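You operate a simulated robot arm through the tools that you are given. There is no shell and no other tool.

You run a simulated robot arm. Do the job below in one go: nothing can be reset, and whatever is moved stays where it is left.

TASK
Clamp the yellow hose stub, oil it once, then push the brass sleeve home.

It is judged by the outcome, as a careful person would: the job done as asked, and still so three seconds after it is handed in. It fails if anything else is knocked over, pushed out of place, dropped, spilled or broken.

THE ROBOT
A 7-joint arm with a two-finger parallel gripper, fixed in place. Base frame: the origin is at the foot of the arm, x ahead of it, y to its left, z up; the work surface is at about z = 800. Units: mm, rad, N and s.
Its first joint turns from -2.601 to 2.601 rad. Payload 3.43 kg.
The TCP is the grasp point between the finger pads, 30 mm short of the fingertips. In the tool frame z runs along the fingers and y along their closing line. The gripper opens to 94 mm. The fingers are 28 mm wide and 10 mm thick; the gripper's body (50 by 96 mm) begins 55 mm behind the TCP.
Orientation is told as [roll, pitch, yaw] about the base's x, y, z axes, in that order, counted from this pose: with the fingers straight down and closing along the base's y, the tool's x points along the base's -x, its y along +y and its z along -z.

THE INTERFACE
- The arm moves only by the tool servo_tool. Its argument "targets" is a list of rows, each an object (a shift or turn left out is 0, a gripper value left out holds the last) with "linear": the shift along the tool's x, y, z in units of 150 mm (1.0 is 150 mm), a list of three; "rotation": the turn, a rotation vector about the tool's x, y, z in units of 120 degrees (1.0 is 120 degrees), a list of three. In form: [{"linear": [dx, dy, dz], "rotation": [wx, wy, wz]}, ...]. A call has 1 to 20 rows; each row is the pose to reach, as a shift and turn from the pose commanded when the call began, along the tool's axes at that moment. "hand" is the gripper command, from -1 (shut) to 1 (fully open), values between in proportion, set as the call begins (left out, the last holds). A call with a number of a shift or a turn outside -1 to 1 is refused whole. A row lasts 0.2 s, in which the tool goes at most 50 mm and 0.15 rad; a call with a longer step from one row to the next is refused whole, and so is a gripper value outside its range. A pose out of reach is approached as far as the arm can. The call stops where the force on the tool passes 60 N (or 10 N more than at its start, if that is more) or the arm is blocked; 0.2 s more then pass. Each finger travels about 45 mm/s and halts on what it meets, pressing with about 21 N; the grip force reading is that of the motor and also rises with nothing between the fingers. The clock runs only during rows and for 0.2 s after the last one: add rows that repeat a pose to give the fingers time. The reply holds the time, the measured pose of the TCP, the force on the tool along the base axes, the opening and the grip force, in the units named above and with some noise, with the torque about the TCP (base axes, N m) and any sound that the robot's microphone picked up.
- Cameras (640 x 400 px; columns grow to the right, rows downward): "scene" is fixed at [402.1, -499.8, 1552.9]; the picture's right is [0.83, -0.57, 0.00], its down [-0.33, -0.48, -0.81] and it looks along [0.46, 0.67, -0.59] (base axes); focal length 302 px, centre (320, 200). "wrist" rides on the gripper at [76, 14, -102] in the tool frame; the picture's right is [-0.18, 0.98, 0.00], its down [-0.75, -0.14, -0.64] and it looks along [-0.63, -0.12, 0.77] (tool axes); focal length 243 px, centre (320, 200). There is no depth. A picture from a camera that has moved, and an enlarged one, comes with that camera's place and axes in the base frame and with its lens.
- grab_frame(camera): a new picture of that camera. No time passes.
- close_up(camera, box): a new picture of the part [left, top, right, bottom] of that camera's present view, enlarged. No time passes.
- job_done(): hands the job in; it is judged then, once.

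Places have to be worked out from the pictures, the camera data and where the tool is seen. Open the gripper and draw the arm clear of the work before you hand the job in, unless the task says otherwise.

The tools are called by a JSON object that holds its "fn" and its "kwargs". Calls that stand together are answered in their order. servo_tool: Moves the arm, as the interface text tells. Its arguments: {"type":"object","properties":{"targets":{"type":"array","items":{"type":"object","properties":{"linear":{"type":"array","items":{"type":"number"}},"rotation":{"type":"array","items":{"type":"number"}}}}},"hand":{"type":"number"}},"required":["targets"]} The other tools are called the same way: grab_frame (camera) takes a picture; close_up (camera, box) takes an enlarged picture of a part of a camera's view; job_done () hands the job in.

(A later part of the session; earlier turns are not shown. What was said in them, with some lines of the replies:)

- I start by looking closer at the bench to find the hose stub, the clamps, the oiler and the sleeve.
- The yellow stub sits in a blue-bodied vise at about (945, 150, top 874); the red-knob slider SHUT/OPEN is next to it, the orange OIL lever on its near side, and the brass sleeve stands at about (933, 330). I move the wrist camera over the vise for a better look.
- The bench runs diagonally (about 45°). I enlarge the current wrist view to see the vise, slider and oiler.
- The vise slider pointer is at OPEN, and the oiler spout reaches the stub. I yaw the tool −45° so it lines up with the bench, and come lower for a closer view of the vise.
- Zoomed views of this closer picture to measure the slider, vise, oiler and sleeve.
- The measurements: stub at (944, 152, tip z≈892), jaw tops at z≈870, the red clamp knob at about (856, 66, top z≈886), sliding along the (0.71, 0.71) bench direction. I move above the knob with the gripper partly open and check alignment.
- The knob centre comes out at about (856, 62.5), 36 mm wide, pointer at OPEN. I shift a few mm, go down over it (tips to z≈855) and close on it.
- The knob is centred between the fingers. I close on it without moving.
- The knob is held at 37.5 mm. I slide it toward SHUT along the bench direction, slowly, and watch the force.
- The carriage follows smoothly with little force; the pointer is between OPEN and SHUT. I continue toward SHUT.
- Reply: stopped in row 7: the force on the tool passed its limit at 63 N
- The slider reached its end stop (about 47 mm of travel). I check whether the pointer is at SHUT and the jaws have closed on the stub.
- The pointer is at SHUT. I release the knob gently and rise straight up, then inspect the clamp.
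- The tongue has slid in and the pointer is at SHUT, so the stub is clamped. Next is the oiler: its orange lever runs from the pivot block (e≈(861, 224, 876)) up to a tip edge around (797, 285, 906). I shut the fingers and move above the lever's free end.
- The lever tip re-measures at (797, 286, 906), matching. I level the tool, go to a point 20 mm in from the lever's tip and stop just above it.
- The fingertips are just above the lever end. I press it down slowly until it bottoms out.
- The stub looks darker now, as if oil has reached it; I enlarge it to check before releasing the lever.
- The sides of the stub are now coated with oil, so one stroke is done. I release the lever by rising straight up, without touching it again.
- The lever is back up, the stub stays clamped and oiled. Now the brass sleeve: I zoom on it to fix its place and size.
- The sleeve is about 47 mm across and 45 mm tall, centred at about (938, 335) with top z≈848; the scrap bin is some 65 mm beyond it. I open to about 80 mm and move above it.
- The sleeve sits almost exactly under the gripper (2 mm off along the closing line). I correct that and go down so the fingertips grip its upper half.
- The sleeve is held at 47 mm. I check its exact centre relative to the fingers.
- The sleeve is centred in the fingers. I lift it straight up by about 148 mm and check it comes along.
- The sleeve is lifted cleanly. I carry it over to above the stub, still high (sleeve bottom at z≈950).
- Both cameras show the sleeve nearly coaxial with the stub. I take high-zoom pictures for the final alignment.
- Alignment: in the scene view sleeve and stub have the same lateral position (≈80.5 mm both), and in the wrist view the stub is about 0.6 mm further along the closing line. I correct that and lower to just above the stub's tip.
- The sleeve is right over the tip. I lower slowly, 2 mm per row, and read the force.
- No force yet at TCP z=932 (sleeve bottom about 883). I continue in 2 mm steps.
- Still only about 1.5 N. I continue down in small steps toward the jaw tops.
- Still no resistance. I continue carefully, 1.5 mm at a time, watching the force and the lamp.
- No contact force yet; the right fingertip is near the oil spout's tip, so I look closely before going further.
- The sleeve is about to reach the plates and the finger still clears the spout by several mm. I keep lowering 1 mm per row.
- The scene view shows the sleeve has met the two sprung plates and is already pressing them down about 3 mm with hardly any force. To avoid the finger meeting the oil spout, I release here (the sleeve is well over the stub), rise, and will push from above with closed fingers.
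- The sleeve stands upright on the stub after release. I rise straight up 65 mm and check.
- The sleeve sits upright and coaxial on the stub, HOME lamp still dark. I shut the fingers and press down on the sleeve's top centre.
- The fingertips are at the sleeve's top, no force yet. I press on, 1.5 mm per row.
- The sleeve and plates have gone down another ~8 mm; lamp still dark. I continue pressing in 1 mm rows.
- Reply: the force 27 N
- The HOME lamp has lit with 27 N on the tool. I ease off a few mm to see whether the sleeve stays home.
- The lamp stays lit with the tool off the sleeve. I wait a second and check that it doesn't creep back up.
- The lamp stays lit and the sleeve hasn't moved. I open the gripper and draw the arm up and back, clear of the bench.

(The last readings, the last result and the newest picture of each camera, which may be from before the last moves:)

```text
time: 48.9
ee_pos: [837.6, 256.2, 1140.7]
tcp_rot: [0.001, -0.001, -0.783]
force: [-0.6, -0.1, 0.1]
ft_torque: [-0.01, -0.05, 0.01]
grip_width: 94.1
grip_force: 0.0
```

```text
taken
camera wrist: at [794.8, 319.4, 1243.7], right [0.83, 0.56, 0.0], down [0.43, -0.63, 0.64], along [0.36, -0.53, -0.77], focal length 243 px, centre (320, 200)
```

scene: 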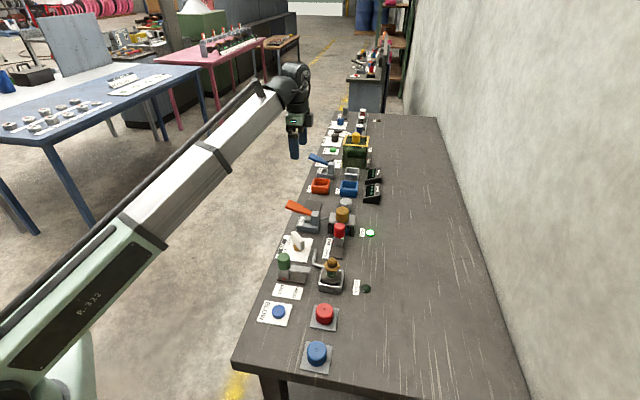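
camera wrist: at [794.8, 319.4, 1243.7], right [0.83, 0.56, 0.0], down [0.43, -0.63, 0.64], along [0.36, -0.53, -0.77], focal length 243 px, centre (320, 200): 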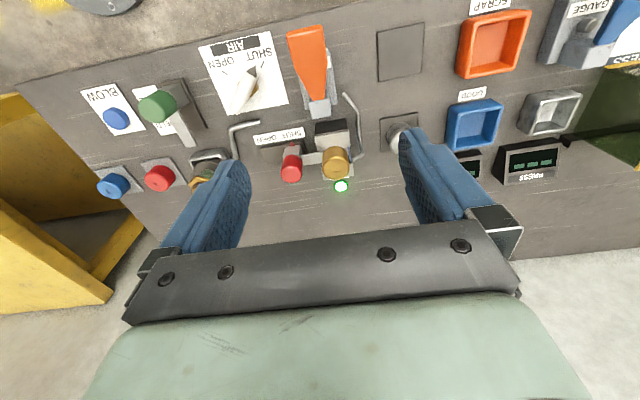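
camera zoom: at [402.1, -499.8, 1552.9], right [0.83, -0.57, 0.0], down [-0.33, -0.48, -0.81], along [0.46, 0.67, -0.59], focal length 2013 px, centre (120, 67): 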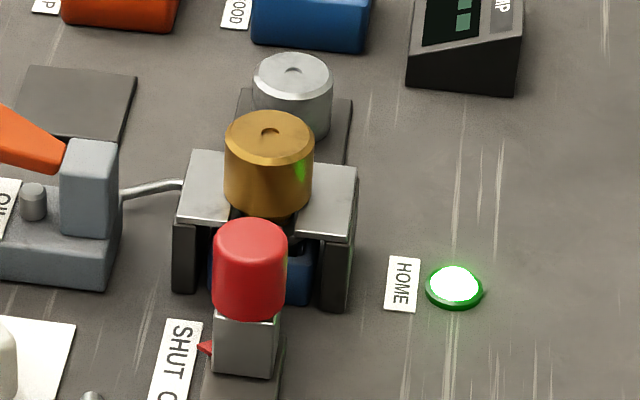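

The clamp is at SHUT, the stub had one oil stroke, and the brass sleeve is seated with the HOME lamp still lit. Nothing else has moved and the arm is clear with the gripper open, so I hand the job in.

{"fn": "job_done", "kwargs": {}}

```text
The job is handed in.
```

The job is done and handed in: the yellow hose stub is clamped, oiled once, and the brass sleeve is pushed home.

- **Clamp:** I slid the red knob to its end stop, and its pointer sits at SHUT.
- **Oil:** I pressed the orange OIL lever down once. The sides of the stub turned visibly darker, and the lever came back up when released.
- **Sleeve:** I set the brass sleeve on the stub and pushed it down from above until the HOME lamp lit, at about 27 N. It sprang back about 1 mm when I let go. The lamp stayed lit, and nothing had moved when I last checked, about four seconds later.

From the final pictures, nothing else was moved or knocked over. The gripper is open and the arm is raised clear of the work.
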